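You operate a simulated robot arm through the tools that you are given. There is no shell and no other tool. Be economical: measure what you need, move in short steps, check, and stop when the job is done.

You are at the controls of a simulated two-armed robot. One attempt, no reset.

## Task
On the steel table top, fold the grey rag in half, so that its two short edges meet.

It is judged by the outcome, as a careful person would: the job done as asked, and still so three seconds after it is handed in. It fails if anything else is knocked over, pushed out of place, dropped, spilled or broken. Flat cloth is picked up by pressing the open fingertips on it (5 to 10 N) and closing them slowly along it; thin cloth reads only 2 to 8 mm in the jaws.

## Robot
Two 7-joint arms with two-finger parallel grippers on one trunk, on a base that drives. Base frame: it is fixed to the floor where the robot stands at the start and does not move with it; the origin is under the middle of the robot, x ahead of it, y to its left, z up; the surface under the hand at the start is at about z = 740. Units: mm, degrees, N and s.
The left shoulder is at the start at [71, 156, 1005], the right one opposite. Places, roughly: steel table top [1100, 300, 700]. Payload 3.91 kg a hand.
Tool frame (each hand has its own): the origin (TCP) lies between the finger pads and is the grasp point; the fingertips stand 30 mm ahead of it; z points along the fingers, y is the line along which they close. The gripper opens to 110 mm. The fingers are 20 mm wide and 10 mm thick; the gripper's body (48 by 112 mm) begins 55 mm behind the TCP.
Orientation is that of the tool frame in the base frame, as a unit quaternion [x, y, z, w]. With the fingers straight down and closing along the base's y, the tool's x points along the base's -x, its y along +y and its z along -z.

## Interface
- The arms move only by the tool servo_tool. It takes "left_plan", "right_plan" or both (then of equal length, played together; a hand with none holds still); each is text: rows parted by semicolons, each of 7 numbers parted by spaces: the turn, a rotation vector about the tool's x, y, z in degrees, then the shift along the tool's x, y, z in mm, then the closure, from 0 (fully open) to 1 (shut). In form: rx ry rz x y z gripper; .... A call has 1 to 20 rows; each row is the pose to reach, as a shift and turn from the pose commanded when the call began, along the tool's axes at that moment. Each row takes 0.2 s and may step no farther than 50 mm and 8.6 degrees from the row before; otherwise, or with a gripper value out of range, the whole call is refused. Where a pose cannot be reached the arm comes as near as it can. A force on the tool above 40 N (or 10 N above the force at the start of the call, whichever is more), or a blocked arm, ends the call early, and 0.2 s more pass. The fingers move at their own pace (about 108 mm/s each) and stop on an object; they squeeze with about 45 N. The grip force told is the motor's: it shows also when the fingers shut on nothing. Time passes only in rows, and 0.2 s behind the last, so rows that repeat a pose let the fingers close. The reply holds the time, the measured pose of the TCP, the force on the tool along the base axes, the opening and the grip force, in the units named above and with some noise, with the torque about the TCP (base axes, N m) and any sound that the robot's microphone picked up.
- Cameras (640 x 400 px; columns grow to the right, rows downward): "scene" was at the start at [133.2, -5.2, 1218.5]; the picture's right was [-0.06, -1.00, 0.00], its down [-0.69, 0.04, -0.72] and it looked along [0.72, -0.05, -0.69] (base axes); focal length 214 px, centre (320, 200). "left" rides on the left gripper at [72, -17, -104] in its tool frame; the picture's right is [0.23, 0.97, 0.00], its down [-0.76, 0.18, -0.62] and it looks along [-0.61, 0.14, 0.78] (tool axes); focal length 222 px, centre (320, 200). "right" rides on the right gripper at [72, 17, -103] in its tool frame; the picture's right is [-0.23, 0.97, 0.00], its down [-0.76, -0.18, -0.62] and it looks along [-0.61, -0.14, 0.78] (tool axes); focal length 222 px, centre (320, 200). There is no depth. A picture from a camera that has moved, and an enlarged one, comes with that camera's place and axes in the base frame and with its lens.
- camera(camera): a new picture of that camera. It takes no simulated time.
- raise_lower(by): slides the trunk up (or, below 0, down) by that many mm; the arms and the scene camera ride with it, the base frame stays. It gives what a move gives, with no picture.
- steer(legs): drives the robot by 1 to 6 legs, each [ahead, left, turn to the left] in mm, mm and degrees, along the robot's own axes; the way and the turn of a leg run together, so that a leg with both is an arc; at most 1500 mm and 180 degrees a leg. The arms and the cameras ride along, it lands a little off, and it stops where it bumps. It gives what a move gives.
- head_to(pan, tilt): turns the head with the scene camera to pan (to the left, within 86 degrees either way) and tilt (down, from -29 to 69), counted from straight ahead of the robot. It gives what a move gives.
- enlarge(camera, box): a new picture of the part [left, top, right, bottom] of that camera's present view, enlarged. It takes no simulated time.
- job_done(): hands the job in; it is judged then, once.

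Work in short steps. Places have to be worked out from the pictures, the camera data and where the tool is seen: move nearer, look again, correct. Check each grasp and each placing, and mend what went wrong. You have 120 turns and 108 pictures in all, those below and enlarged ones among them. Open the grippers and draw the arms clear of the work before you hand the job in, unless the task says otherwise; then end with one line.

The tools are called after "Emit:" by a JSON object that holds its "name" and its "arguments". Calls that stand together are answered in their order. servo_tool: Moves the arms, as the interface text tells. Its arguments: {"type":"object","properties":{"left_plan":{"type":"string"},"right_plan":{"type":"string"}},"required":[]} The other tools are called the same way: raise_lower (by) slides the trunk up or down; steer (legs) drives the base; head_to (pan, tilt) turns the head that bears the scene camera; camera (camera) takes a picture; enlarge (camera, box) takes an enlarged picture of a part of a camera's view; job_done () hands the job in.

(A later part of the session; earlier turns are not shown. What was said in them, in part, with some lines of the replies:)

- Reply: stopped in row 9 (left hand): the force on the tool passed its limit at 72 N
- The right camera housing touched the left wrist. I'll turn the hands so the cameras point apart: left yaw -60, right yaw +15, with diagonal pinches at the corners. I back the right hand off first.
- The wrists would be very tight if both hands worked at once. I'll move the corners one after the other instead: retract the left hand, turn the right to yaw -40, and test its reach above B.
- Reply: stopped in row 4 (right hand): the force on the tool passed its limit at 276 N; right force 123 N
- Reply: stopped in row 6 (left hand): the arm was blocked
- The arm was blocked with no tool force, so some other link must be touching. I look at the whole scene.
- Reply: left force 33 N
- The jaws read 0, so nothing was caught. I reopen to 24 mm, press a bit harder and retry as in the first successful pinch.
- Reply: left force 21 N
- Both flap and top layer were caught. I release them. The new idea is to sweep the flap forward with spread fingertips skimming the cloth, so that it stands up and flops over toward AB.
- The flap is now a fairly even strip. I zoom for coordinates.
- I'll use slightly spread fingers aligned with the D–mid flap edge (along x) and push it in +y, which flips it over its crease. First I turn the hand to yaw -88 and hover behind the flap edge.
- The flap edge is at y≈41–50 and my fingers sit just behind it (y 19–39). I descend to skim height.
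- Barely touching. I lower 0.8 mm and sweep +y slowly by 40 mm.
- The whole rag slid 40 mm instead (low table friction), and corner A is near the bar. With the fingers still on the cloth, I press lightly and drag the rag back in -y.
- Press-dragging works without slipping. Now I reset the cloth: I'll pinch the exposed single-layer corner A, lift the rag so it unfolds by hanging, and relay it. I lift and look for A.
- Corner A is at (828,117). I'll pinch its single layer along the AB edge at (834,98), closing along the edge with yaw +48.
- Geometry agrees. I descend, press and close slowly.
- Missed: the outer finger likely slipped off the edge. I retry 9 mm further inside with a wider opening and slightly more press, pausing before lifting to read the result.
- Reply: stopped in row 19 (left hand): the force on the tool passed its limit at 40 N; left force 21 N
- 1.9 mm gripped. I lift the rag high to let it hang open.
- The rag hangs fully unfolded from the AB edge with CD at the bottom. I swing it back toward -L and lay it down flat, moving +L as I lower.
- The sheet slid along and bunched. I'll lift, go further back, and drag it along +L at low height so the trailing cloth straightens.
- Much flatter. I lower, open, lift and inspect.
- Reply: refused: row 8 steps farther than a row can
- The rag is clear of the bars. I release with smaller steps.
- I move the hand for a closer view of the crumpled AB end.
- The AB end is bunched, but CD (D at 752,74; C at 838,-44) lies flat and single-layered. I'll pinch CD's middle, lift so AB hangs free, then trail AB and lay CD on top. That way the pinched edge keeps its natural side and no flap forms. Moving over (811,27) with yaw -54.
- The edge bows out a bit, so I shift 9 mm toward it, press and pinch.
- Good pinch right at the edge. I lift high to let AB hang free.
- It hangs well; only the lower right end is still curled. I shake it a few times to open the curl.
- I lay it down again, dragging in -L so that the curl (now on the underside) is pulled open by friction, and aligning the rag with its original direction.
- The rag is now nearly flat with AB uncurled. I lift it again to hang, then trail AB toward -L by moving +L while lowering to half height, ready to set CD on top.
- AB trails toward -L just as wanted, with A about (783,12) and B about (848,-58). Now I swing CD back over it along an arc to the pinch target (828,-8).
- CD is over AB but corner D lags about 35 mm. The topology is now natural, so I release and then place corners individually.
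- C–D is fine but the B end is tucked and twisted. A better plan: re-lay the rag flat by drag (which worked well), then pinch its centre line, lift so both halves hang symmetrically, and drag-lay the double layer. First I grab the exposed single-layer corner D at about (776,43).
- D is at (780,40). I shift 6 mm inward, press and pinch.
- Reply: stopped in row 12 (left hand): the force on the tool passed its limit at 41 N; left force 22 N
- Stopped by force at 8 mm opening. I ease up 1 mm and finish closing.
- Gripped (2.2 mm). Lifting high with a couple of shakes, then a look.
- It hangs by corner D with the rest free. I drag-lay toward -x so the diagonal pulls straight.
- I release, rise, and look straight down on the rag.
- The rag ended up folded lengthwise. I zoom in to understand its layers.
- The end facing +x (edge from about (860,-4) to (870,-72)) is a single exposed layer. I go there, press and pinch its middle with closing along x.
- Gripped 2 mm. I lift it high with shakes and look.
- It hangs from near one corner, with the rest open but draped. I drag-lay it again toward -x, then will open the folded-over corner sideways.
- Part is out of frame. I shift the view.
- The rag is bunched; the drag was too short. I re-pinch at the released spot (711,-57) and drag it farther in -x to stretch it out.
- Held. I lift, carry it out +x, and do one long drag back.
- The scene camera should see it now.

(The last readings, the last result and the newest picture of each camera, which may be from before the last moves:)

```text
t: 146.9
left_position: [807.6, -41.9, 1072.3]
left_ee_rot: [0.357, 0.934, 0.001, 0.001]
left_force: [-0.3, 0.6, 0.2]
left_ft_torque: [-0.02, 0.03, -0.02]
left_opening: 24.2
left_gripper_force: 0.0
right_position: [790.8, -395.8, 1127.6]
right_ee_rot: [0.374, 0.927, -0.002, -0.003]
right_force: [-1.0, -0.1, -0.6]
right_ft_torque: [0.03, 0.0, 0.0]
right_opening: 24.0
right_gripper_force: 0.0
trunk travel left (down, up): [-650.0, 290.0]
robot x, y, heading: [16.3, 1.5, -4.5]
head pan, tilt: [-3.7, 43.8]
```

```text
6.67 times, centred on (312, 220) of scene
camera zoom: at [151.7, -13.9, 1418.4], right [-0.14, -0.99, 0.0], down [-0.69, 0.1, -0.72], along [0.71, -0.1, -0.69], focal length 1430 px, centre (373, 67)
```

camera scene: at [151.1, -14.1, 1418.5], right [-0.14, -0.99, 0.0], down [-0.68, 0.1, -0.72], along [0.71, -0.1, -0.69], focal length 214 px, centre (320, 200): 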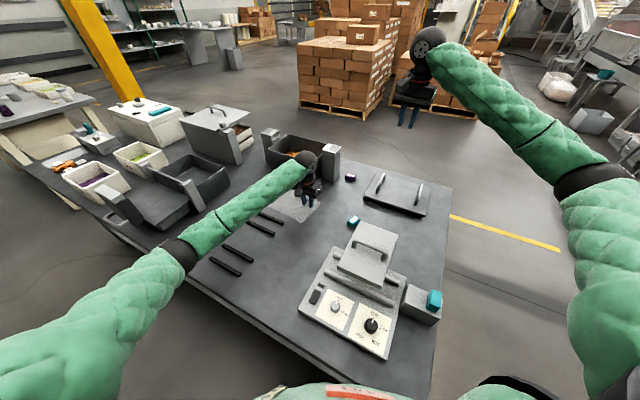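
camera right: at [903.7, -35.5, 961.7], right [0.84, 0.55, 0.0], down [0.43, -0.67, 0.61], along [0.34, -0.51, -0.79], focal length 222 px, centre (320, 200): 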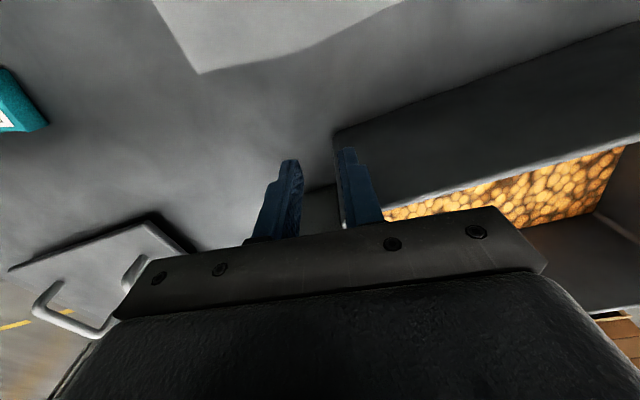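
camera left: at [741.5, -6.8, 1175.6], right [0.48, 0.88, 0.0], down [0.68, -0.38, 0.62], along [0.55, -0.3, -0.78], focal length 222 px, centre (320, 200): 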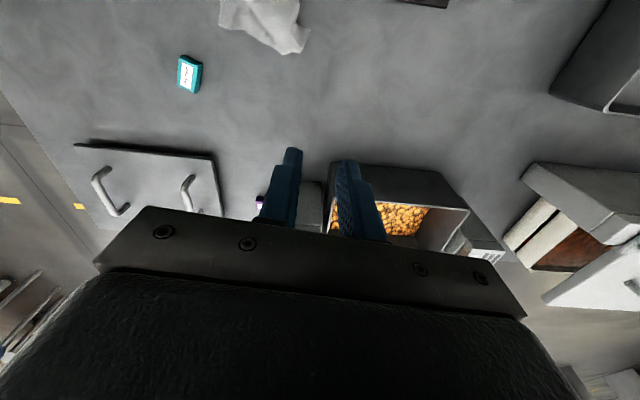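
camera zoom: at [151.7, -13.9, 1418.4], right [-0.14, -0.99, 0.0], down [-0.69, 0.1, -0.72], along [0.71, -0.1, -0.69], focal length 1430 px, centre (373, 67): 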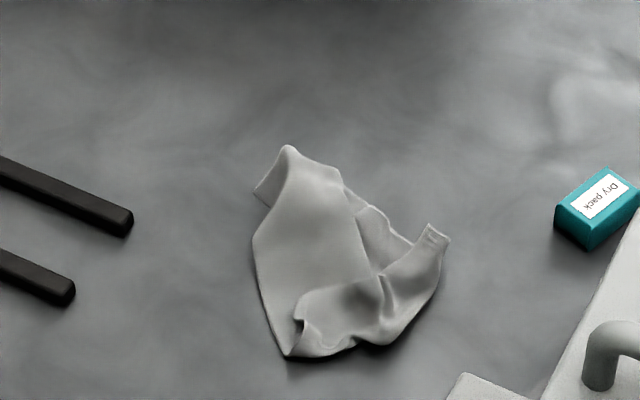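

R (about (692,-131)) looks like a corner adjacent to the trailing corner T (about (760,-36)). Lifting both with two hands would open the sheet flat. I bring the right hand over R (yaw +37) with the left hand kept aside.

Emit:
{"name": "servo_tool", "arguments": {"right_plan": "0 0 -5 34 16 0 0.78;0 0 -10 67 31 0 0.78;0 0 -15 101 47 0 0.78;0 0 -21 135 63 0 0.78;0 0 -27 168 78 20 0.78;0 0 -33 202 94 50 0.78;0 0 -39 236 110 85 0.78;0 0 -45 269 125 120 0.78;0 0 -51 269 125 160 0.78;0 0 -57 269 125 195 0.78;0 0 -63 269 125 225 0.78;0 0 -69 269 125 250 0.78;0 0 -75 269 125 265 0.78;0 0 -81 269 125 275 0.78;0 0 -81 269 125 275 0.78", "left_plan": "0 0 0 5 12 0 0.78;0 0 0 10 24 0 0.78;0 0 0 15 36 20 0.78;0 0 0 20 48 40 0.78;0 0 0 25 61 60 0.78;0 0 0 25 61 80 0.78;0 0 0 25 61 100 0.78;0 0 0 25 61 122 0.78;0 0 0 25 61 122 0.78;0 0 0 25 61 122 0.78;0 0 0 25 61 122 0.78;0 0 0 25 61 122 0.78;0 0 0 25 61 122 0.78;0 0 0 25 61 122 0.78;0 0 0 25 61 122 0.78"}}

Emit:
{"name": "camera", "arguments": {"camera": "right"}}

```text
refused: row 7 steps farther than a row can; nothing moved
```

```text
16 pictures are left
camera right: at [749.8, -332.2, 1231.1], right [0.84, 0.54, -0.01], down [0.43, -0.66, 0.62], along [0.33, -0.52, -0.78], focal length 222 px, centre (320, 200)
```

right: 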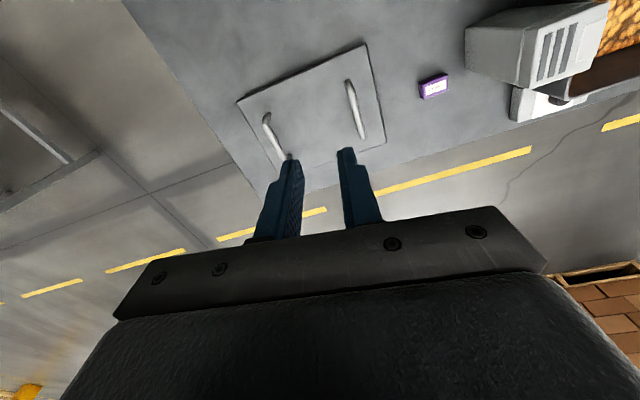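

I resend with smaller steps.

Emit:
{"name": "servo_tool", "arguments": {"right_plan": "0 0 -5 30 14 0 0.78;0 0 -10 60 28 0 0.78;0 0 -15 90 42 0 0.78;0 0 -20 120 56 0 0.78;0 0 -25 150 70 10 0.78;0 0 -30 180 84 30 0.78;0 0 -36 210 98 55 0.78;0 0 -42 240 112 85 0.78;0 0 -48 269 125 115 0.78;0 0 -54 269 125 155 0.78;0 0 -60 269 125 190 0.78;0 0 -66 269 125 220 0.78;0 0 -72 269 125 245 0.78;0 0 -78 269 125 265 0.78;0 0 -81 269 125 275 0.78;0 0 -81 269 125 275 0.78", "left_plan": "0 0 0 5 12 0 0.78;0 0 0 10 24 0 0.78;0 0 0 15 36 20 0.78;0 0 0 20 48 40 0.78;0 0 0 25 61 60 0.78;0 0 0 25 61 80 0.78;0 0 0 25 61 100 0.78;0 0 0 25 61 122 0.78;0 0 0 25 61 122 0.78;0 0 0 25 61 122 0.78;0 0 0 25 61 122 0.78;0 0 0 25 61 122 0.78;0 0 0 25 61 122 0.78;0 0 0 25 61 122 0.78;0 0 0 25 61 122 0.78;0 0 0 25 61 122 0.78"}}

```text
t: 150.3
left_position: [829.9, 20.1, 949.3]
left_ee_rot: [0.359, 0.933, 0.001, 0.001]
left_force: [-0.7, -0.2, 0.5]
left_ft_torque: [0.0, 0.01, 0.01]
left_opening: 24.5
left_gripper_force: 0.0
right_position: [681.5, -118.0, 854.6]
right_ee_rot: [-0.318, 0.948, 0.001, -0.003]
right_force: [0.4, -0.2, 0.6]
right_ft_torque: [-0.03, 0.04, 0.02]
right_opening: 24.0
right_gripper_force: 0.0
trunk travel left (down, up): [-650.0, 290.0]
robot x, y, heading: [21.8, 1.9, -4.7]
head pan, tilt: [-3.7, 43.8]
```

The right arm reached without trouble. I look with the right camera.

Emit:
{"name": "camera", "arguments": {"camera": "right"}}

```text
15 pictures are left
camera right: at [613.1, -148.1, 958.7], right [-0.41, 0.91, 0.0], down [0.72, 0.32, 0.62], along [0.56, 0.25, -0.79], focal length 222 px, centre (320, 200)
```

right: 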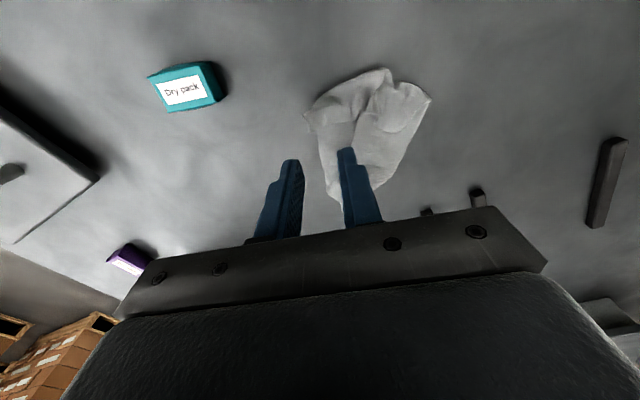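

Emit:
{"name": "enlarge", "arguments": {"camera": "right", "box": [280, 55, 440, 155]}}

```text
4.00 times, centred on (360, 105) of right
camera zoom: at [613.1, -148.1, 958.7], right [-0.41, 0.91, 0.0], down [0.72, 0.32, 0.62], along [0.56, 0.25, -0.79], focal length 888 px, centre (160, 580)
```

zoom: 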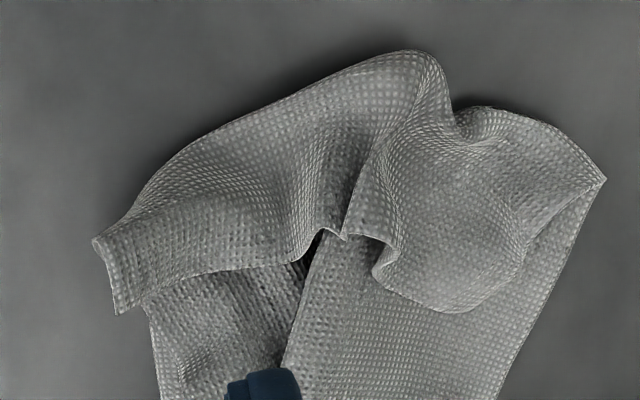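

Now it's clear: the strip end R (693,-124) and point E (619,-35) are the two corners of one short edge, folded over. I pinch R with the right hand first.

Emit:
{"name": "servo_tool", "arguments": {"right_plan": "0 0 0 5 3 25 0.78;0 0 0 5 3 55 0.78;0 0 0 5 3 72 0.78;0 0 0 5 3 79 0.78;0 0 0 5 3 81.5 0.78;0 0 0 5 3 82.5 0.8;0 0 0 5 3 82.5 0.83;0 0 0 5 3 82.5 0.86;0 0 0 5 3 82.5 0.89;0 0 0 5 3 82.5 0.92;0 0 0 5 3 82.5 0.95;0 0 0 5 3 82 0.98;0 0 0 5 3 82 1;0 0 0 5 3 82 1;0 0 0 5 3 82 1"}}

```text
t: 153.5
left_position: [829.5, 20.1, 949.9]
left_ee_rot: [0.358, 0.934, 0.001, 0.002]
left_force: [-0.6, -1.1, 0.2]
left_ft_torque: [0.0, -0.03, 0.01]
left_opening: 24.1
left_gripper_force: 0.0
right_position: [673.3, -118.1, 772.7]
right_ee_rot: [-0.317, 0.948, 0.001, -0.003]
right_force: [0.8, -0.2, 11.3]
right_ft_torque: [-0.05, 0.01, -0.04]
right_opening: 3.1
right_gripper_force: 43.3
trunk travel left (down, up): [-650.0, 290.0]
robot x, y, heading: [18.3, 2.2, -4.5]
head pan, tilt: [-3.7, 43.8]
```

Gripped (3.1 mm). I raise and pull the right hand away along the edge while the left hand comes above E.

Emit:
{"name": "servo_tool", "arguments": {"right_plan": "0 0 0 0 -8 -20 1;0 0 0 -1 -25 -40 1;0 0 0 -2 -45 -60 1;0 0 0 -2 -45 -60 1;0 0 0 -2 -45 -60 1;0 0 0 -2 -45 -60 1;0 0 0 -2 -45 -60 1;0 0 0 -2 -45 -60 1;0 0 0 -2 -45 -60 1;0 0 0 -2 -45 -60 1", "left_plan": "0 0 0 0 0 0 0.78;0 0 0 0 0 0 0.78;0 0 5 21 -33 0 0.78;0 0 11 43 -66 0 0.78;0 0 17 64 -99 0 0.78;0 0 23 86 -132 10 0.78;0 0 29 107 -165 25 0.78;0 0 34 107 -165 50 0.78;0 0 38 107 -165 80 0.78;0 0 38 107 -165 100 0.78"}}

Emit:
{"name": "camera", "arguments": {"camera": "left"}}

```text
t: 155.7
left_position: [640.7, -29.8, 847.9]
left_ee_rot: [0.643, 0.766, 0.002, 0.001]
left_force: [-0.4, 0.2, -0.8]
left_ft_torque: [-0.01, 0.06, 0.0]
left_opening: 24.5
left_gripper_force: 0.1
right_position: [703.7, -154.1, 831.1]
right_ee_rot: [-0.317, 0.948, 0.001, -0.003]
right_force: [0.2, 1.3, 0.7]
right_ft_torque: [-0.02, -0.01, -0.03]
right_opening: 2.9
right_gripper_force: 43.1
trunk travel left (down, up): [-650.0, 290.0]
robot x, y, heading: [19.5, -1.0, -4.5]
head pan, tilt: [-3.7, 43.8]
```

```text
13 pictures are left
camera left: at [610.5, 39.0, 951.9], right [0.92, 0.39, 0.0], down [0.3, -0.72, 0.62], along [0.25, -0.57, -0.78], focal length 222 px, centre (320, 200)
```

left: 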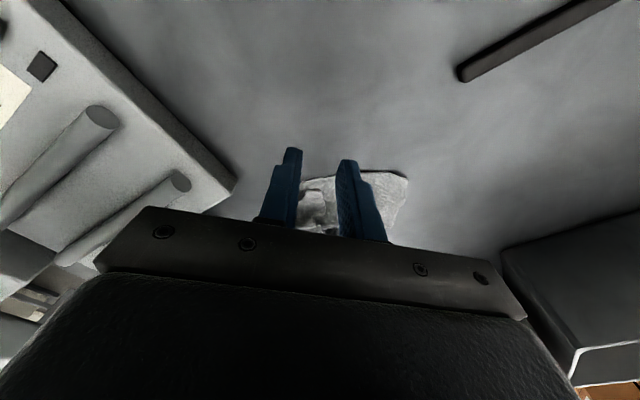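

Emit:
{"name": "enlarge", "arguments": {"camera": "left", "box": [264, 145, 424, 245]}}

```text
4.00 times, centred on (344, 195) of left
camera zoom: at [610.5, 39.0, 951.9], right [0.92, 0.39, 0.0], down [0.3, -0.72, 0.62], along [0.25, -0.57, -0.78], focal length 888 px, centre (224, 220)
```

zoom: 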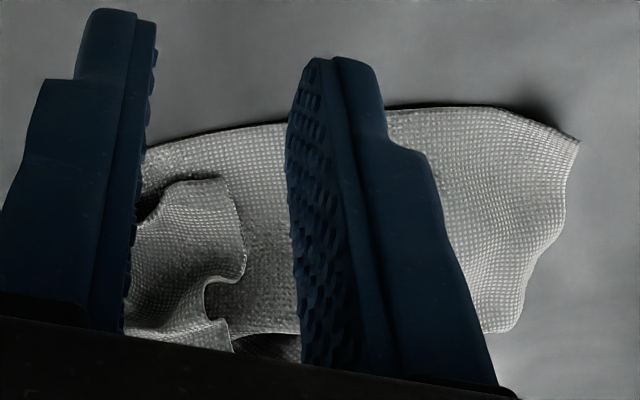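

The rag is folded lengthwise here. I clear the left hand and lift the rag with the right hand to see how it hangs.

Emit:
{"name": "servo_tool", "arguments": {"right_plan": "0 0 0 0 10 -40 1;0 0 0 0 20 -80 1;0 0 0 0 30 -120 1;0 0 0 0 40 -160 1;0 0 0 0 50 -200 1;0 0 0 0 50 -160 1;0 0 0 0 50 -205 1;0 0 0 0 50 -160 1;0 0 0 0 50 -205 1;0 0 0 0 50 -205 1;0 0 0 0 50 -205 1;0 0 0 0 50 -205 1", "left_plan": "0 0 0 40 0 0 0.78;0 0 0 80 0 0 0.78;0 0 0 120 10 -10 0.78;0 0 0 150 20 -20 0.78;0 0 0 180 20 -40 0.78;0 0 0 200 20 -60 0.78;0 0 0 200 20 -60 0.78;0 0 0 200 20 -60 0.78;0 0 0 200 20 -60 0.78;0 0 0 200 20 -60 0.78;0 0 0 200 20 -60 0.78;0 0 0 200 20 -60 0.78"}}

Emit:
{"name": "enlarge", "arguments": {"camera": "scene", "box": [240, 150, 400, 250]}}

```text
t: 158.3
left_position: [625.4, 170.2, 908.6]
left_ee_rot: [0.643, 0.766, 0.001, 0.001]
left_force: [0.5, -0.5, 0.2]
left_ft_torque: [0.05, 0.01, 0.04]
left_opening: 24.2
left_gripper_force: 0.0
right_position: [677.6, -112.0, 1039.5]
right_ee_rot: [-0.317, 0.948, 0.001, -0.003]
right_force: [0.6, 0.1, 0.4]
right_ft_torque: [-0.01, -0.01, -0.02]
right_opening: 2.7
right_gripper_force: 43.3
trunk travel left (down, up): [-650.0, 290.0]
robot x, y, heading: [21.3, -2.0, -4.6]
head pan, tilt: [-3.7, 43.8]
```

```text
4.00 times, centred on (320, 200) of scene
camera zoom: at [151.4, -14.3, 1418.5], right [-0.14, -0.99, 0.0], down [-0.68, 0.1, -0.72], along [0.71, -0.1, -0.69], focal length 858 px, centre (320, 200)
```

zoom: 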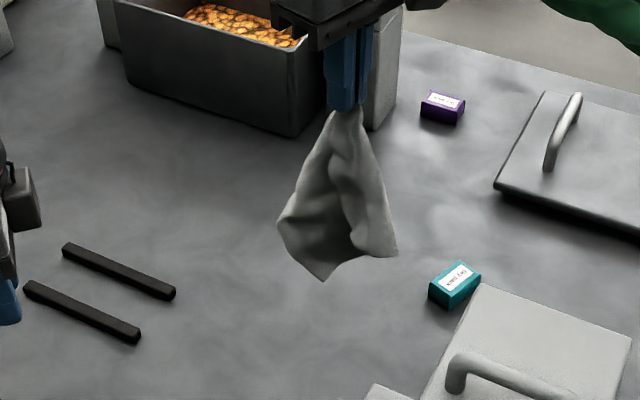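

It hangs as an open half-cone facing the robot, with its corners spread. Laying it by moving the hand away (+x) should let the side corners splay out flat. I lower while moving +x.

Emit:
{"name": "servo_tool", "arguments": {"right_plan": "0 0 0 -2 34 5 1;0 0 0 -5 68 20 1;0 0 0 -5 68 45 1;0 0 0 -5 68 62 1;0 0 0 -12 60 79 1;0 0 0 -21 48 97 1;0 0 0 -32 35 119 1;0 0 0 -43 21.5 141 1;0 0 0 -54 8 163 1;0 0 0 -65 -5 183 1;0 0 0 -76 -18 201 1;0 0 0 -87 -32 217 1;0 0 0 -97 -45 231 1;0 0 0 -108 -58 243 1;0 0 0 -119 -71 252 1;0 0 0 -130 -85 258 1;0 0 0 -141 -98 261 1;0 0 0 -154 -114 262 1;0 0 0 -154 -114 262 1"}}

Emit:
{"name": "enlarge", "arguments": {"camera": "scene", "box": [240, 150, 400, 250]}}

```text
t: 162.3
left_position: [624.5, 170.4, 908.7]
left_ee_rot: [0.642, 0.766, 0.002, 0.001]
left_force: [-0.4, 0.3, -1.0]
left_ft_torque: [-0.03, 0.02, 0.01]
left_opening: 24.0
left_gripper_force: 0.0
right_position: [866.7, -110.6, 773.9]
right_ee_rot: [-0.317, 0.948, 0.001, -0.004]
right_force: [-0.1, -0.3, 0.3]
right_ft_torque: [0.0, -0.03, -0.01]
right_opening: 2.7
right_gripper_force: 43.6
trunk travel left (down, up): [-650.0, 290.0]
robot x, y, heading: [16.2, -3.4, -4.4]
head pan, tilt: [-3.7, 43.8]
```

```text
4.00 times, centred on (320, 200) of scene
camera zoom: at [150.9, -13.9, 1418.5], right [-0.14, -0.99, 0.0], down [-0.68, 0.1, -0.72], along [0.71, -0.1, -0.69], focal length 858 px, centre (320, 200)
```

zoom: 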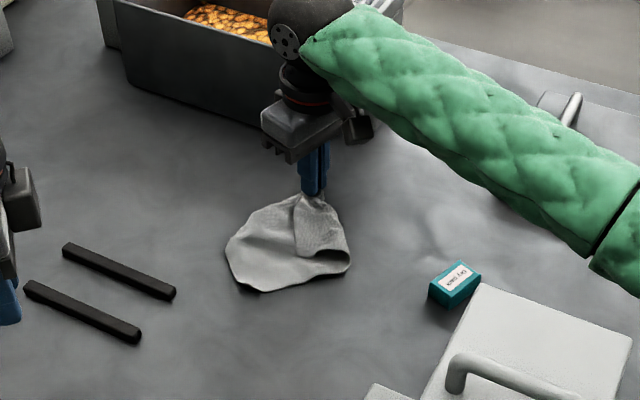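

Nicely spread; only the right-hand corner is curled over the top. I release the right hand and retract it to its side.

Emit:
{"name": "servo_tool", "arguments": {"right_plan": "0 0 0 0 0 3 1;0 0 0 0 0 3 0.93;0 0 0 0 0 3 0.86;0 0 0 0 0 3 0.78;0 0 0 0 0 -10 0.78;0 0 0 0 0 -55 0.78;0 0 0 0 0 -100 0.78;0 0 0 0 0 -145 0.78;0 0 0 20 -16 -185 0.78;0 0 0 53 -41 -210 0.78;0 0 0 88 -68 -225 0.78;0 0 0 124 -96 -235 0.78;0 0 0 160 -124 -240 0.78;0 0 0 196 -152 -240 0.78;0 0 0 233 -181 -240 0.78;0 0 0 233 -181 -240 0.78"}}

Emit:
{"name": "enlarge", "arguments": {"camera": "scene", "box": [264, 170, 360, 230]}}

```text
t: 165.7
left_position: [624.3, 171.9, 908.2]
left_ee_rot: [0.643, 0.766, 0.001, 0.002]
left_force: [-0.3, 0.4, 0.0]
left_ft_torque: [0.01, 0.03, 0.01]
left_opening: 24.2
left_gripper_force: 0.1
right_position: [791.4, -393.8, 1017.0]
right_ee_rot: [-0.318, 0.948, 0.001, -0.003]
right_force: [0.3, 0.5, -0.6]
right_ft_torque: [0.01, 0.02, -0.03]
right_opening: 24.2
right_gripper_force: 0.0
trunk travel left (down, up): [-650.0, 290.0]
robot x, y, heading: [16.8, 1.2, -4.6]
head pan, tilt: [-3.7, 43.8]
```

```text
6.67 times, centred on (312, 200) of scene
camera zoom: at [151.9, -13.0, 1418.4], right [-0.14, -0.99, 0.0], down [-0.69, 0.1, -0.72], along [0.71, -0.1, -0.69], focal length 1430 px, centre (373, 200)
```

zoom: 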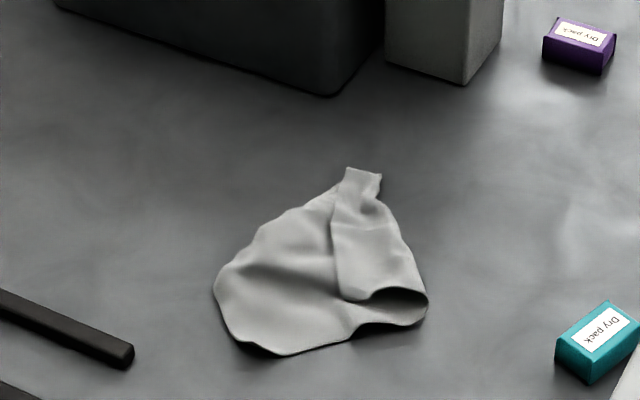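

R (880,-110) and the left corner (about (781,1)) are 149 mm apart along a true short edge. If I grip both and lift, the sheet should hang flat. I bring the left hand over its corner.

Emit:
{"name": "servo_tool", "arguments": {"left_plan": "0 0 -5 -36 19 0 0.78;0 0 -10 -72 39 0 0.78;0 0 -16 -108 58 5 0.78;0 0 -22 -144 78 15 0.78;0 0 -27 -180 97 30 0.78;0 0 -32 -217 117 45 0.78;0 0 -32 -217 117 75 0.78;0 0 -32 -217 117 75 0.78"}}

Emit:
{"name": "enlarge", "arguments": {"camera": "left", "box": [160, 40, 480, 240]}}

```text
t: 167.5
left_position: [780.5, -25.4, 834.2]
left_ee_rot: [0.407, 0.914, 0.001, 0.002]
left_force: [0.5, 0.3, -0.9]
left_ft_torque: [-0.03, -0.01, -0.03]
left_opening: 24.2
left_gripper_force: 0.1
right_position: [789.7, -395.9, 1017.6]
right_ee_rot: [-0.317, 0.948, 0.002, -0.004]
right_force: [-1.0, 0.1, -0.4]
right_ft_torque: [0.04, 0.0, -0.01]
right_opening: 24.1
right_gripper_force: 0.0
trunk travel left (down, up): [-650.0, 290.0]
robot x, y, heading: [19.8, 4.0, -4.7]
head pan, tilt: [-3.7, 43.8]
```

```text
2.00 times, centred on (320, 140) of left
camera zoom: at [718.4, 17.4, 938.4], right [0.57, 0.82, 0.0], down [0.64, -0.45, 0.63], along [0.51, -0.36, -0.78], focal length 444 px, centre (320, 320)
```

zoom: 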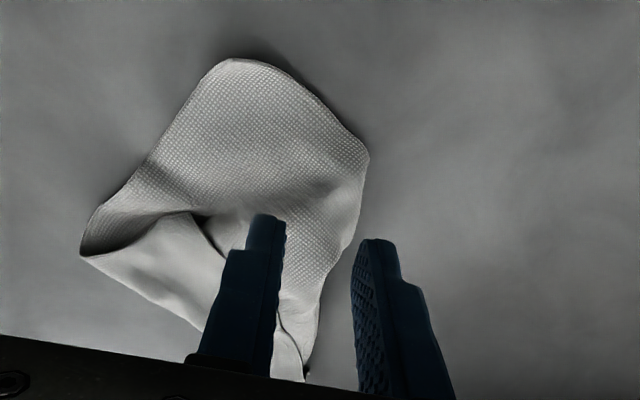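

I pinch the left corner now while the right hand returns above R.

Emit:
{"name": "servo_tool", "arguments": {"left_plan": "0 0 0 0 0 30 0.78;0 0 0 0 0 52 0.78;0 0 0 0 0 59 0.78;0 0 0 0 0 62 0.78;0 0 0 0 0 62.5 0.78;0 0 0 0 0 62.5 0.8;0 0 0 0 0 62.5 0.82;0 0 0 0 0 62.5 0.84;0 0 0 0 0 62.5 0.87;0 0 0 0 0 62.3 0.9;0 0 0 0 0 62.1 0.93;0 0 0 0 0 62 0.96;0 0 0 0 0 62 1;0 0 0 0 0 62 1;0 0 0 0 0 62 1;0 0 0 0 0 62 1", "right_plan": "0 0 0 -29 23 0 0.78;0 0 0 -58 45 0 0.78;0 0 0 -87 68 0 0.78;0 0 0 -116 90 0 0.78;0 0 0 -145 113 0 0.78;0 0 0 -175 136 10 0.78;0 0 0 -204 158 30 0.78;0 0 0 -233 181 55 0.78;0 0 0 -233 181 85 0.78;0 0 0 -233 181 115 0.78;0 0 0 -233 181 140 0.78;0 0 0 -233 181 165 0.78;0 0 0 -233 181 180 0.78;0 0 0 -233 181 190 0.78;0 0 0 -233 181 190 0.78;0 0 0 -233 181 190 0.78"}}

Emit:
{"name": "enlarge", "arguments": {"camera": "right", "box": [160, 0, 480, 200]}}

```text
t: 170.9
left_position: [778.6, -24.2, 773.4]
left_ee_rot: [0.407, 0.914, 0.0, 0.002]
left_force: [0.6, 0.9, 7.3]
left_ft_torque: [0.08, -0.03, 0.02]
left_opening: 1.7
left_gripper_force: 41.7
right_position: [866.2, -111.4, 823.8]
right_ee_rot: [-0.317, 0.948, 0.001, -0.003]
right_force: [-0.7, 0.2, -0.6]
right_ft_torque: [0.0, 0.03, 0.02]
right_opening: 24.1
right_gripper_force: 0.0
trunk travel left (down, up): [-650.0, 290.0]
robot x, y, heading: [19.0, -1.0, -4.5]
head pan, tilt: [-3.7, 43.8]
```

```text
2.00 times, centred on (320, 100) of right
camera zoom: at [797.4, -142.3, 926.9], right [-0.41, 0.91, 0.0], down [0.72, 0.32, 0.62], along [0.56, 0.25, -0.79], focal length 444 px, centre (320, 400)
```

zoom: 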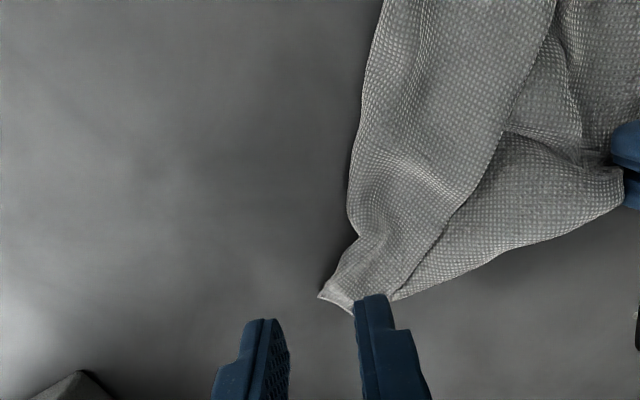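

R's tip is at (875,-108). I raise the left hand a little for wrist clearance and pinch R with the right hand at about (857,-96).

Emit:
{"name": "servo_tool", "arguments": {"left_plan": "0 0 0 0 0 -15 1;0 0 0 0 0 -30 1;0 0 0 0 0 -30 1;0 0 0 0 0 -30 1;0 0 0 0 0 -30 1;0 0 0 0 0 -30 1;0 0 0 0 0 -30 1;0 0 0 0 0 -30 1;0 0 0 0 0 -30 1;0 0 0 0 0 -30 1;0 0 0 0 0 -30 1;0 0 0 0 0 -30 1;0 0 0 0 0 -30 1;0 0 0 0 0 -30 1;0 0 0 0 0 -30 1;0 0 0 0 0 -30 1;0 0 0 0 0 -30 1", "right_plan": "0 0 0 -2 8 0 0.78;0 0 0 -2 17 0 0.78;0 0 0 -2 17 25 0.78;0 0 0 -2 17 43 0.78;0 0 0 -2 17 50 0.78;0 0 0 -2 17 52.5 0.78;0 0 0 -2 17 52.5 0.8;0 0 0 -2 17 52.5 0.82;0 0 0 -2 17 52.5 0.84;0 0 0 -2 17 52.5 0.87;0 0 0 -2 17 52.5 0.9;0 0 0 -2 17 52.3 0.93;0 0 0 -2 17 52 0.96;0 0 0 -2 17 52 1;0 0 0 -2 17 52 1;0 0 0 -2 17 52 1;0 0 0 -2 17 52 1"}}

```text
t: 174.5
left_position: [778.3, -24.0, 802.7]
left_ee_rot: [0.407, 0.913, 0.001, 0.002]
left_force: [-0.4, -0.1, 0.3]
left_ft_torque: [0.01, -0.02, -0.01]
left_opening: 1.5
left_gripper_force: 41.5
right_position: [857.3, -95.9, 772.7]
right_ee_rot: [-0.318, 0.948, 0.001, -0.003]
right_force: [-1.1, 1.7, 14.9]
right_ft_torque: [0.05, 0.05, -0.03]
right_opening: 1.9
right_gripper_force: 41.9
trunk travel left (down, up): [-650.0, 290.0]
robot x, y, heading: [20.4, -0.5, -4.7]
head pan, tilt: [-3.7, 43.8]
```

Both corners are held. I lift both hands together and look.

Emit:
{"name": "servo_tool", "arguments": {"left_plan": "0 0 0 0 0 0 1;0 0 0 0 0 -25 1;0 0 0 0 0 -55 1;0 0 0 0 0 -90 1;0 0 0 0 0 -125 1;0 0 0 0 0 -160 1;0 0 0 0 0 -195 1;0 0 0 0 0 -215 1;0 0 0 0 0 -215 1;0 0 0 0 0 -215 1;0 0 0 0 0 -215 1", "right_plan": "0 0 0 0 0 -30 1;0 0 0 0 0 -55 1;0 0 0 0 0 -85 1;0 0 0 0 0 -120 1;0 0 0 0 0 -155 1;0 0 0 0 0 -190 1;0 0 0 0 0 -225 1;0 0 0 0 0 -245 1;0 0 0 0 0 -245 1;0 0 0 0 0 -245 1;0 0 0 0 0 -245 1"}}

Emit:
{"name": "enlarge", "arguments": {"camera": "scene", "box": [240, 130, 400, 230]}}

```text
t: 176.9
left_position: [778.4, -23.0, 1017.1]
left_ee_rot: [0.406, 0.914, 0.001, 0.001]
left_force: [-0.6, -0.4, 0.3]
left_ft_torque: [-0.01, 0.02, 0.0]
left_opening: 1.7
left_gripper_force: 41.3
right_position: [858.9, -97.4, 1017.0]
right_ee_rot: [-0.318, 0.948, 0.001, -0.003]
right_force: [0.1, 0.7, -0.6]
right_ft_torque: [-0.01, -0.01, -0.02]
right_opening: 1.9
right_gripper_force: 41.8
trunk travel left (down, up): [-650.0, 290.0]
robot x, y, heading: [18.1, 2.6, -4.8]
head pan, tilt: [-3.7, 43.8]
```

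```text
4.00 times, centred on (320, 180) of scene
camera zoom: at [151.5, -14.0, 1418.4], right [-0.14, -0.99, 0.0], down [-0.68, 0.1, -0.72], along [0.71, -0.1, -0.69], focal length 858 px, centre (320, 280)
```

zoom: 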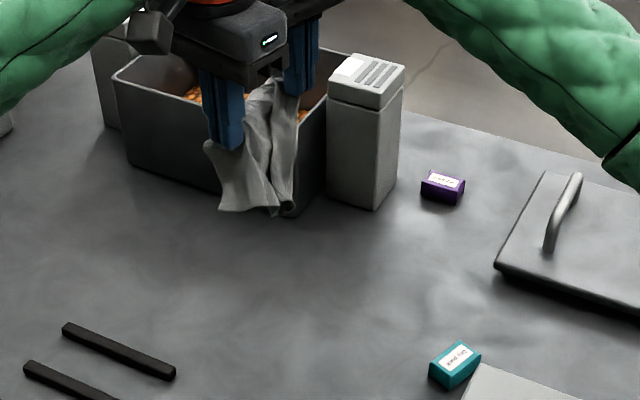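

The cloth hangs slack between the hands. I spread the left hand outward slowly to tension the edge.

Emit:
{"name": "servo_tool", "arguments": {"left_plan": "0 0 0 6 0 0 1;0 0 0 12 0 0 1;0 0 0 18 0 0 1;0 0 0 24 0 0 1;0 0 0 30 0 0 1;0 0 0 36 0 0 1;0 0 0 42 0 0 1;0 0 0 48 0 0 1;0 0 0 48 0 0 1;0 0 0 48 0 0 1;0 0 0 48 0 0 1"}}

Emit:
{"name": "enlarge", "arguments": {"camera": "scene", "box": [250, 130, 346, 190]}}

```text
t: 179.3
left_position: [744.9, 10.9, 1015.9]
left_ee_rot: [0.406, 0.914, 0.0, 0.001]
left_force: [9.3, -8.2, -1.4]
left_ft_torque: [-0.13, -0.15, 0.05]
left_opening: 1.3
left_gripper_force: 41.8
right_position: [857.5, -96.9, 1016.0]
right_ee_rot: [-0.319, 0.948, 0.0, -0.004]
right_force: [-9.3, 8.3, 1.7]
right_ft_torque: [0.23, 0.25, 0.11]
right_opening: 1.8
right_gripper_force: 41.6
trunk travel left (down, up): [-650.0, 290.0]
robot x, y, heading: [19.3, 1.2, -4.9]
head pan, tilt: [-3.7, 43.8]
```

```text
6.67 times, centred on (298, 160) of scene
camera zoom: at [151.3, -14.0, 1418.4], right [-0.14, -0.99, 0.0], down [-0.68, 0.1, -0.72], along [0.71, -0.1, -0.69], focal length 1430 px, centre (467, 467)
```

zoom: 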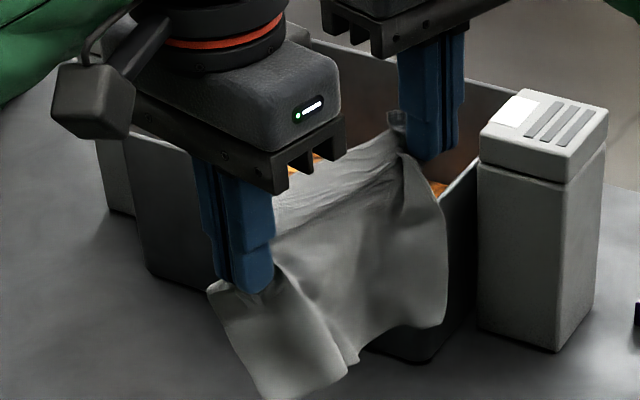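

Taut at 156 mm between pinches: this is a long edge (196) held at both corners, with the sheet hanging flat. I lay it flat by moving both hands together: back -L, down, then +L with the free edge trailing.

Emit:
{"name": "servo_tool", "arguments": {"left_plan": "0 0 0 -9 -35 0 1;0 0 0 -14 -69 15 1;0 0 0 -18 -99 40 1;0 0 0 -18 -99 75 1;0 0 0 -18 -99 101 1;0 0 0 -16 -87 114 1;0 0 0 -14 -74 128 1;0 0 0 -13 -61 142 1;0 0 0 -11 -48 156 1;0 0 0 -9 -34 170 1;0 0 0 -7 -20 184 1;0 0 0 -5 -6 198 1;0 0 0 -3 6 211 1;0 0 0 -2 16 222 1;0 0 0 -1 24 231 1;0 0 0 0 30 237 1;0 0 0 1 36 240 1;0 0 0 3 46 241 1;0 0 0 3 46 241 1", "right_plan": "0 0 0 34 -8 0 1;0 0 0 68 -16 15 1;0 0 0 97 -22 40 1;0 0 0 97 -22 75 1;0 0 0 97 -22 101 1;0 0 0 86 -20 114 1;0 0 0 73 -17 128 1;0 0 0 60 -14 142 1;0 0 0 47 -11 156 1;0 0 0 33 -8 170 1;0 0 0 19.5 -4.5 184 1;0 0 0 6 -1 198 1;0 0 0 -6 1 211 1;0 0 0 -16 3.5 222 1;0 0 0 -23 5 231 1;0 0 0 -29 7 237 1;0 0 0 -35 8 240 1;0 0 0 -45 10 241 1;0 0 0 -45 10 241 1"}}

Emit:
{"name": "enlarge", "arguments": {"camera": "scene", "box": [240, 140, 400, 240]}}

```text
t: 183.3
left_position: [777.8, 27.1, 779.0]
left_ee_rot: [0.412, 0.911, 0.008, 0.001]
left_force: [10.7, -9.3, -1.8]
left_ft_torque: [-0.18, -0.19, 0.0]
left_opening: 1.3
left_gripper_force: 41.8
right_position: [884.5, -88.2, 776.2]
right_ee_rot: [-0.309, 0.951, 0.002, 0.0]
right_force: [-10.6, 9.7, 1.8]
right_ft_torque: [0.36, 0.32, 0.15]
right_opening: 1.6
right_gripper_force: 42.0
trunk travel left (down, up): [-650.0, 290.0]
robot x, y, heading: [17.0, -0.1, -5.2]
head pan, tilt: [-3.7, 43.8]
```

```text
4.00 times, centred on (320, 190) of scene
camera zoom: at [144.9, -31.0, 1419.0], right [-0.15, -0.99, -0.01], down [-0.68, 0.11, -0.72], along [0.72, -0.1, -0.69], focal length 858 px, centre (320, 240)
```

zoom: 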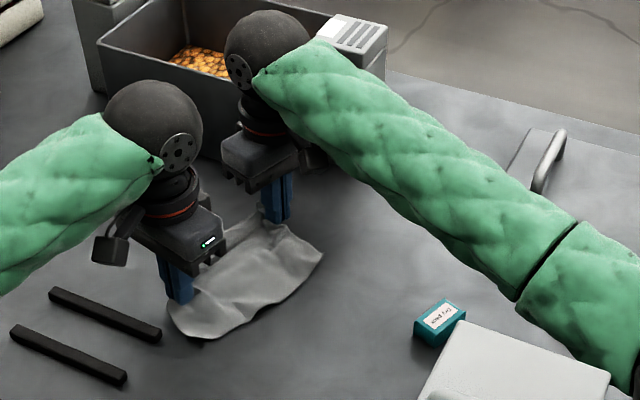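

It looks laid out, but the right elbow is close to the lid. I release both, lift, and retract the right arm, then view from the left camera.

Emit:
{"name": "servo_tool", "arguments": {"right_plan": "0 0 0 0 0 4 1;0 0 0 0 0 4 0.9;0 0 0 0 0 4 0.78;0 0 0 0 0 -20 0.78;0 0 0 0 0 -65 0.78;0 0 0 0 0 -110 0.78;0 0 0 10 -8 -155 0.78;0 0 0 35 -27 -190 0.78;0 0 0 68 -53 -215 0.78;0 0 0 103 -80 -230 0.78;0 0 0 138 -107 -240 0.78;0 0 0 173 -134 -240 0.78;0 0 0 208 -161 -240 0.78;0 0 0 240 -190 -240 0.78;0 0 0 240 -190 -240 0.78;0 0 0 240 -190 -240 0.78;0 0 0 240 -190 -240 0.78;0 0 0 240 -190 -240 0.78;0 0 0 240 -190 -240 0.78", "left_plan": "0 0 0 0 0 6 1;0 0 0 0 0 6 0.9;0 0 0 0 0 6 0.78;0 0 0 0 0 -15 0.78;0 0 0 0 0 -55 0.78;0 0 0 0 0 -95 0.78;0 0 0 0 0 -135 0.78;0 0 0 0 0 -175 0.78;0 0 0 0 0 -210 0.78;0 0 0 0 0 -230 0.78;0 0 0 0 0 -230 0.78;0 0 0 0 0 -230 0.78;0 0 0 0 0 -230 0.78;0 0 0 0 0 -230 0.78;0 0 -2 -20 -10 -230 0.78;0 0 -4 -40 -20 -235 0.78;0 0 -6 -60 -30 -240 0.78;0 0 -8 -80 -41 -245 0.78;0 0 -8 -80 -41 -245 0.78"}}

Emit:
{"name": "enlarge", "arguments": {"camera": "left", "box": [160, 0, 480, 200]}}

```text
t: 187.3
left_position: [801.2, -43.6, 1021.2]
left_ee_rot: [0.342, 0.94, 0.0, 0.002]
left_force: [-0.6, 0.1, 0.0]
left_ft_torque: [-0.01, -0.01, 0.01]
left_opening: 24.2
left_gripper_force: 0.0
right_position: [811.9, -356.2, 1015.9]
right_ee_rot: [-0.317, 0.949, 0.001, -0.002]
right_force: [-1.3, 0.2, -0.1]
right_ft_torque: [0.0, -0.01, -0.03]
right_opening: 24.3
right_gripper_force: 0.2
trunk travel left (down, up): [-650.0, 290.0]
robot x, y, heading: [21.9, -0.0, -4.8]
head pan, tilt: [-3.7, 43.8]
```

```text
2.00 times, centred on (320, 100) of left
camera zoom: at [733.5, -9.6, 1125.4], right [0.45, 0.89, 0.0], down [0.7, -0.35, 0.63], along [0.56, -0.28, -0.78], focal length 444 px, centre (320, 400)
```

zoom: 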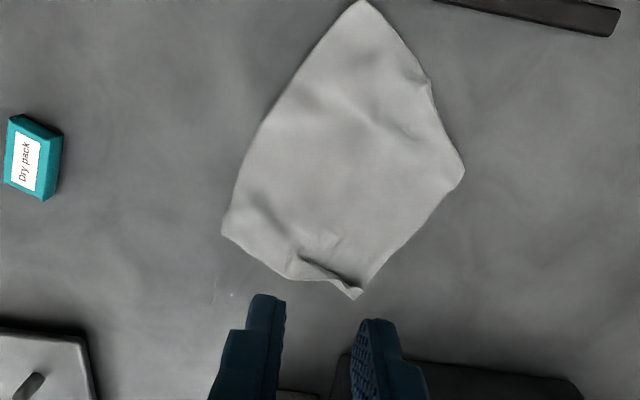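

Excellent: the rag is now essentially flat (K1 726,24; K2 852,56; K3 915,-61; K4 808,-139), with the short edges K1K2 and K3K4. Next comes the symmetric fold: pinch the rag's centre (825,-30), closing across the fold line (yaw +25).

Emit:
{"name": "servo_tool", "arguments": {"left_plan": "0 0 -8 -1 3 35 0.78;0 0 -16 -2 6 70 0.78;0 0 -24 -3 9 105 0.78;0 0 -32 -5 13 140 0.78;0 0 -40 -6 16 170 0.78;0 0 -48 -7 20 195 0.78;0 0 -56 -8 23 218 0.78;0 0 -65 -10 26 235 0.78;0 0 -65 -10 26 246 0.78;0 0 -65 -10 26 249.7 0.78;0 0 -65 -10 26 249.7 0.78;0 0 -65 -10 26 249.7 0.8;0 0 -65 -10 26 249.7 0.82;0 0 -65 -10 26 249.7 0.84;0 0 -65 -10 26 249.7 0.87;0 0 -65 -10 26 249.7 0.9;0 0 -65 -10 26 249.5 0.93;0 0 -65 -10 26 249.3 0.96;0 0 -65 -10 26 249.2 1;0 0 -65 -10 26 249.2 1"}}

```text
refused: row 8 steps farther than a row can; nothing moved
```

Row 8 turned 9°, so I fix the steps.

Emit:
{"name": "servo_tool", "arguments": {"left_plan": "0 0 -8.2 -1 3 35 0.78;0 0 -16.4 -2 6 70 0.78;0 0 -24.6 -3 9 105 0.78;0 0 -32.8 -5 13 140 0.78;0 0 -41 -6 16 170 0.78;0 0 -49.2 -7 20 195 0.78;0 0 -57.2 -8 23 218 0.78;0 0 -65 -10 26 235 0.78;0 0 -65 -10 26 246 0.78;0 0 -65 -10 26 249.7 0.78;0 0 -65 -10 26 249.7 0.78;0 0 -65 -10 26 249.7 0.8;0 0 -65 -10 26 249.7 0.82;0 0 -65 -10 26 249.7 0.84;0 0 -65 -10 26 249.7 0.87;0 0 -65 -10 26 249.7 0.9;0 0 -65 -10 26 249.5 0.93;0 0 -65 -10 26 249.3 0.96;0 0 -65 -10 26 249.2 1;0 0 -65 -10 26 249.2 1"}}

```text
t: 191.5
left_position: [827.0, -23.3, 777.3]
left_ee_rot: [-0.218, 0.976, -0.001, 0.005]
left_force: [0.3, 0.0, 0.6]
left_ft_torque: [-0.02, 0.01, 0.01]
left_opening: 1.9
left_gripper_force: 41.8
right_position: [808.7, -354.4, 1020.3]
right_ee_rot: [-0.318, 0.948, -0.001, -0.002]
right_force: [-0.3, -1.6, 0.2]
right_ft_torque: [-0.02, 0.0, -0.03]
right_opening: 24.0
right_gripper_force: 0.1
trunk travel left (down, up): [-650.0, 290.0]
robot x, y, heading: [21.8, 3.2, -4.5]
head pan, tilt: [-3.7, 43.8]
```

Gripped, but about 5 mm off the intended line (the hidden tuck near K3 also shifts the true middle toward it). I open, shift 9 mm toward K3K4, and re-pinch.

Emit:
{"name": "servo_tool", "arguments": {"left_plan": "0 0 0 0 0 0 0.9;0 0 0 0 0 -6 0.78;0 0 0 0 -5 -10 0.78;0 0 0 0 -9 -8 0.78;0 0 0 0 -9 0 0.78;0 0 0 0 -9 2 0.78;0 0 0 0 -9 2 0.78;0 0 0 0 -9 2 0.8;0 0 0 0 -9 2 0.82;0 0 0 0 -9 2 0.84;0 0 0 0 -9 2 0.86;0 0 0 0 -9 2 0.88;0 0 0 0 -9 2 0.9;0 0 0 0 -9 2 0.92;0 0 0 0 -9 2 0.94;0 0 0 0 -9 2 0.96;0 0 0 0 -9 1.5 0.98;0 0 0 0 -9 1.5 1;0 0 0 0 -9 1.5 1;0 0 0 0 -9 1.5 1"}}

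```text
t: 195.9
left_position: [835.0, -16.1, 790.7]
left_ee_rot: [-0.227, 0.974, 0.006, 0.019]
left_force: [-0.4, -0.8, -0.2]
left_ft_torque: [0.0, -0.01, -0.01]
left_opening: 0.2
left_gripper_force: 37.8
right_position: [803.3, -355.3, 1021.4]
right_ee_rot: [-0.322, 0.947, 0.002, 0.002]
right_force: [0.2, -0.5, 0.0]
right_ft_torque: [0.06, 0.02, -0.02]
right_opening: 24.2
right_gripper_force: 0.1
trunk travel left (down, up): [-650.0, 290.0]
robot x, y, heading: [19.9, 0.1, -4.2]
head pan, tilt: [-3.7, 43.8]
stopped in row 20 (left hand): the arm was blocked; the commanded pose is now the measured one
```

The left arm is blocked (elbow low again in this pose). I raise the trunk by 130 mm to free it.

Emit:
{"name": "raise_lower", "arguments": {"by": 130}}

```text
t: 197.5
left_position: [839.9, -21.6, 911.2]
left_ee_rot: [-0.224, 0.975, 0.003, 0.011]
left_force: [0.5, 0.7, -0.7]
left_ft_torque: [-0.02, 0.01, -0.01]
left_opening: 0.0
left_gripper_force: 37.7
right_position: [813.1, -354.8, 1145.4]
right_ee_rot: [-0.32, 0.947, 0.001, -0.003]
right_force: [0.0, -0.2, 0.4]
right_ft_torque: [0.01, 0.01, -0.01]
right_opening: 24.3
right_gripper_force: 0.1
trunk travel left (down, up): [-780.0, 160.0]
robot x, y, heading: [21.3, -1.0, -4.4]
head pan, tilt: [-3.7, 43.8]
```

I rise, level the tool and look at the rag again for exact corners.

Emit:
{"name": "servo_tool", "arguments": {"left_plan": "0 0.4 0 5 0 -40 0.78;0.1 0.9 0 12 0 -80 0.78;0.1 1.3 0 17 0 -110 0.78;0.1 1.3 0 17 0 -110 0.78"}}

Emit:
{"name": "enlarge", "arguments": {"camera": "left", "box": [160, 0, 480, 200]}}

```text
t: 198.5
left_position: [826.0, -27.5, 1022.0]
left_ee_rot: [-0.223, 0.975, 0.0, 0.0]
left_force: [0.4, -0.5, -0.6]
left_ft_torque: [-0.04, -0.01, 0.04]
left_opening: 24.2
left_gripper_force: 0.0
right_position: [813.6, -353.5, 1146.5]
right_ee_rot: [-0.32, 0.948, 0.001, -0.003]
right_force: [-1.1, -0.5, -0.5]
right_ft_torque: [0.03, -0.01, -0.01]
right_opening: 24.1
right_gripper_force: 0.0
trunk travel left (down, up): [-780.0, 160.0]
robot x, y, heading: [18.1, 3.0, -4.2]
head pan, tilt: [-3.7, 43.8]
```

```text
2.00 times, centred on (320, 100) of left
camera zoom: at [766.7, -74.0, 1125.8], right [-0.63, 0.78, 0.0], down [0.61, 0.49, 0.62], along [0.48, 0.39, -0.78], focal length 444 px, centre (320, 400)
```

zoom: 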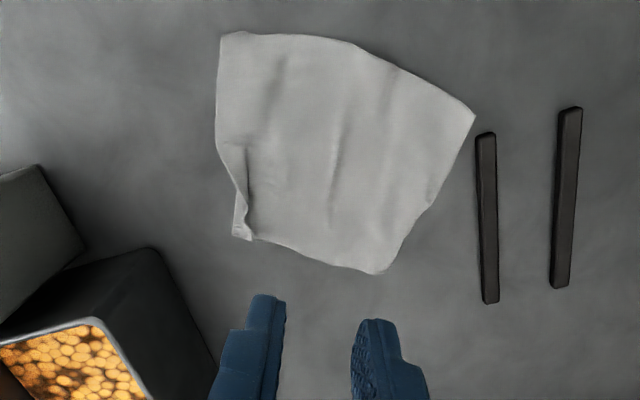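

Clear view: corners K1 (723,39), K2 (857,67), K3 (910,-50), K4 (801,-130), symmetric about a line through the centre (824,-21) at 24°. The arm is now free, so I pinch there.

Emit:
{"name": "servo_tool", "arguments": {"left_plan": "0 0 0 0 3 45 0.78;0 0 0 -1 7 90 0.78;0 0 0 -1 7 135 0.78;0 0 0 -1 7 180 0.78;0 0 0 -1 7 220 0.78;0 0 0 -1 7 240 0.78;0 0 0 -1 7 248 0.78;0 0 0 -1 7 250.5 0.78;0 0 0 -1 7 250.5 0.78;0 0 0 -1 7 250.5 0.8;0 0 0 -1 7 250.5 0.82;0 0 0 -1 7 250.5 0.84;0 0 0 -1 7 250.5 0.86;0 0 0 -1 7 250.5 0.88;0 0 0 -1 7 250.5 0.91;0 0 0 -1 7 250.5 0.94;0 0 0 -1 7 250.3 0.97;0 0 0 -1 7 250 1;0 0 0 -1 7 250 1;0 0 0 -1 7 250 1"}}

```text
t: 202.7
left_position: [820.6, -22.4, 771.3]
left_ee_rot: [-0.223, 0.975, 0.0, 0.001]
left_force: [0.9, 0.1, 14.2]
left_ft_torque: [-0.01, -0.05, -0.02]
left_opening: 1.9
left_gripper_force: 41.9
right_position: [813.2, -354.1, 1146.6]
right_ee_rot: [-0.32, 0.948, 0.001, -0.003]
right_force: [-0.1, 0.0, -1.0]
right_ft_torque: [-0.02, 0.03, 0.02]
right_opening: 24.1
right_gripper_force: 0.1
trunk travel left (down, up): [-780.0, 160.0]
robot x, y, heading: [16.1, 2.8, -3.9]
head pan, tilt: [-3.7, 43.8]
```

Centred pinch held. I lift slowly so both short edges slide in and hang together, then lay the double layer down while moving +y with the edges trailing.

Emit:
{"name": "servo_tool", "arguments": {"left_plan": "0 0 0 0 0 -14 1;0 0 0 0 0 -28 1;0 0 0 0 0 -42 1;0 0 0 0 0 -56 1;0 0 0 0 0 -70 1;0 0 0 0 0 -84 1;0 0 0 0 0 -98 1;0 0 0 0 0 -112 1;0 0 0 0 0 -126 1;0 0 0 0 0 -140 1;0 0 0 0 0 -150 1;0 0 0 0 0 -150 1;0 0 0 0 0 -150 1;0 0 0 0 0 -150 1;0 0 0 0 0 -150 1"}}

Emit:
{"name": "enlarge", "arguments": {"camera": "scene", "box": [250, 200, 378, 280]}}

```text
t: 205.9
left_position: [820.3, -24.2, 919.2]
left_ee_rot: [-0.224, 0.975, 0.0, 0.0]
left_force: [-0.7, -0.3, -0.1]
left_ft_torque: [-0.01, -0.01, -0.01]
left_opening: 2.0
left_gripper_force: 41.7
right_position: [813.6, -355.4, 1145.4]
right_ee_rot: [-0.32, 0.948, 0.0, -0.003]
right_force: [0.1, -0.6, 0.0]
right_ft_torque: [0.02, 0.02, -0.01]
right_opening: 24.1
right_gripper_force: 0.1
trunk travel left (down, up): [-780.0, 160.0]
robot x, y, heading: [15.8, 3.5, -4.3]
head pan, tilt: [-3.7, 43.8]
```

```text
5.00 times, centred on (314, 240) of scene
camera zoom: at [151.5, -13.4, 1548.4], right [-0.14, -0.99, 0.0], down [-0.69, 0.1, -0.72], along [0.71, -0.1, -0.69], focal length 1072 px, centre (350, 0)
```

zoom: 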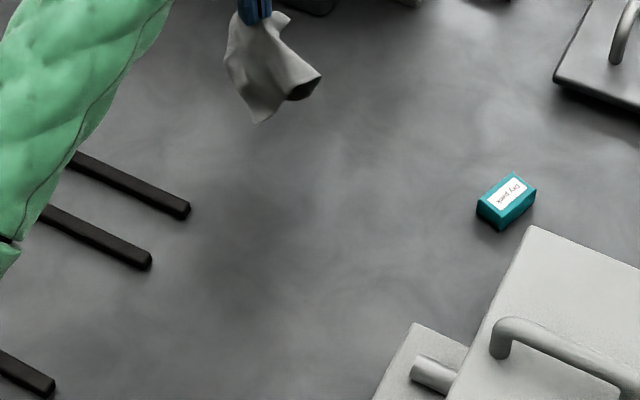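

It hangs umbrella-like from the centre. I lay it with a steady drag toward +y, so both halves trail behind the fold.

Emit:
{"name": "servo_tool", "arguments": {"left_plan": "0 0 0 0 -28 12 1;0 0 0 0 -55 28 1;0 0 0 0 -60 36 1;0 0 0 0 -50 46 1;0 0 0 0 -38 58 1;0 0 0 0 -26 70 1;0 0 0 0 -14 82 1;0 0 0 0 -2 94 1;0 0 0 0 9 105 1;0 0 0 0 20 115 1;0 0 0 0 30 124 1;0 0 0 0 39 132 1;0 0 0 0 47 138 1;0 0 0 0 54 142 1;0 0 0 0 60 144 1;0 0 0 0 60 146 1;0 0 0 0 60 146 0.93;0 0 0 0 60 146 0.85;0 0 0 0 60 146 0.76;0 0 0 0 60 135 0.76"}}

Emit:
{"name": "servo_tool", "arguments": {"left_plan": "0 0 0 0 0 -45 0.76;0 0 0 0 0 -90 0.76;0 0 0 0 0 -135 0.76;0 0 0 0 -10 -175 0.76;0 0 0 -10 -20 -210 0.76;0 0 0 -10 -35 -240 0.76;0 0 0 -10 -35 -240 0.76"}}

Emit:
{"name": "enlarge", "arguments": {"camera": "left", "box": [160, 0, 480, 200]}}

```text
t: 210.1
left_position: [794.8, 30.2, 786.3]
left_ee_rot: [-0.223, 0.975, 0.0, 0.001]
left_force: [-0.4, 1.0, 0.6]
left_ft_torque: [0.0, 0.04, -0.01]
left_opening: 26.3
left_gripper_force: 0.1
right_position: [812.4, -353.6, 1146.0]
right_ee_rot: [-0.32, 0.947, 0.001, -0.002]
right_force: [0.1, 0.1, -0.1]
right_ft_torque: [-0.04, 0.01, 0.0]
right_opening: 24.2
right_gripper_force: 0.2
trunk travel left (down, up): [-780.0, 160.0]
robot x, y, heading: [16.6, 1.8, -4.3]
head pan, tilt: [-3.7, 43.8]
```

```text
t: 211.7
left_position: [818.9, 6.0, 1027.0]
left_ee_rot: [-0.223, 0.975, 0.0, 0.0]
left_force: [-0.1, -0.3, -0.1]
left_ft_torque: [0.02, 0.01, 0.0]
left_opening: 26.3
left_gripper_force: 0.1
right_position: [813.6, -352.4, 1147.3]
right_ee_rot: [-0.32, 0.948, 0.001, -0.003]
right_force: [0.1, 0.2, 0.1]
right_ft_torque: [-0.01, 0.0, 0.02]
right_opening: 23.9
right_gripper_force: 0.1
trunk travel left (down, up): [-780.0, 160.0]
robot x, y, heading: [19.6, 4.3, -4.2]
head pan, tilt: [-3.7, 43.8]
```

```text
2.00 times, centred on (320, 100) of left
camera zoom: at [761.6, -41.0, 1130.0], right [-0.63, 0.78, 0.0], down [0.61, 0.49, 0.62], along [0.48, 0.39, -0.78], focal length 444 px, centre (320, 400)
```

zoom: 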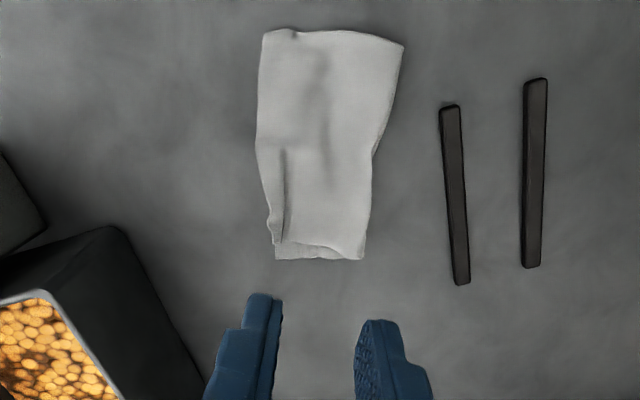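

The rag now lies as a clean half-fold: about 152 × 78–95 mm, with the fold on one long side and the short edges together on the other. I have no pictures left, so I open the grippers and draw the arms clear without touching it.

Emit:
{"name": "servo_tool", "arguments": {"left_plan": "0 0 0 0 0 -30 0.6;0 0 0 0 40 -40 0.4;0 0 0 0 80 -40 0.2;0 0 0 0 120 -40 0;0 0 0 0 160 -40 0;0 0 0 0 200 -40 0;0 0 0 0 240 -40 0;0 0 0 0 240 -40 0", "right_plan": "0 0 0 0 0 0 0.6;0 0 0 0 0 0 0.4;0 0 0 0 0 0 0.2;0 0 0 0 0 0 0;0 0 0 0 0 0 0;0 0 0 0 0 0 0;0 0 0 0 0 0 0;0 0 0 0 0 0 0"}}

```text
t: 213.5
left_position: [716.5, 219.3, 1065.0]
left_ee_rot: [-0.223, 0.975, 0.0, 0.0]
left_force: [0.2, -0.1, -1.3]
left_ft_torque: [0.01, -0.01, 0.01]
left_opening: 109.9
left_gripper_force: 0.0
right_position: [814.8, -354.5, 1144.0]
right_ee_rot: [-0.32, 0.947, 0.002, -0.003]
right_force: [-0.9, 0.0, 0.2]
right_ft_torque: [0.01, 0.03, 0.02]
right_opening: 110.1
right_gripper_force: 0.1
trunk travel left (down, up): [-780.0, 160.0]
robot x, y, heading: [17.6, 1.1, -4.1]
head pan, tilt: [-3.7, 43.8]
```

Both arms are clear with the grippers open, so I hand the job in.

Emit:
{"name": "job_done", "arguments": {}}

```text
The job is handed in.
```

The grey rag is folded in half on the steel table with its two short edges together. By my last picture they meet to within about 10 mm, with a small tuck near one corner. Early on, the right hand hit the bin and the base was pushed about 5° round. I saw nothing knocked over or moved in the pictures after that.
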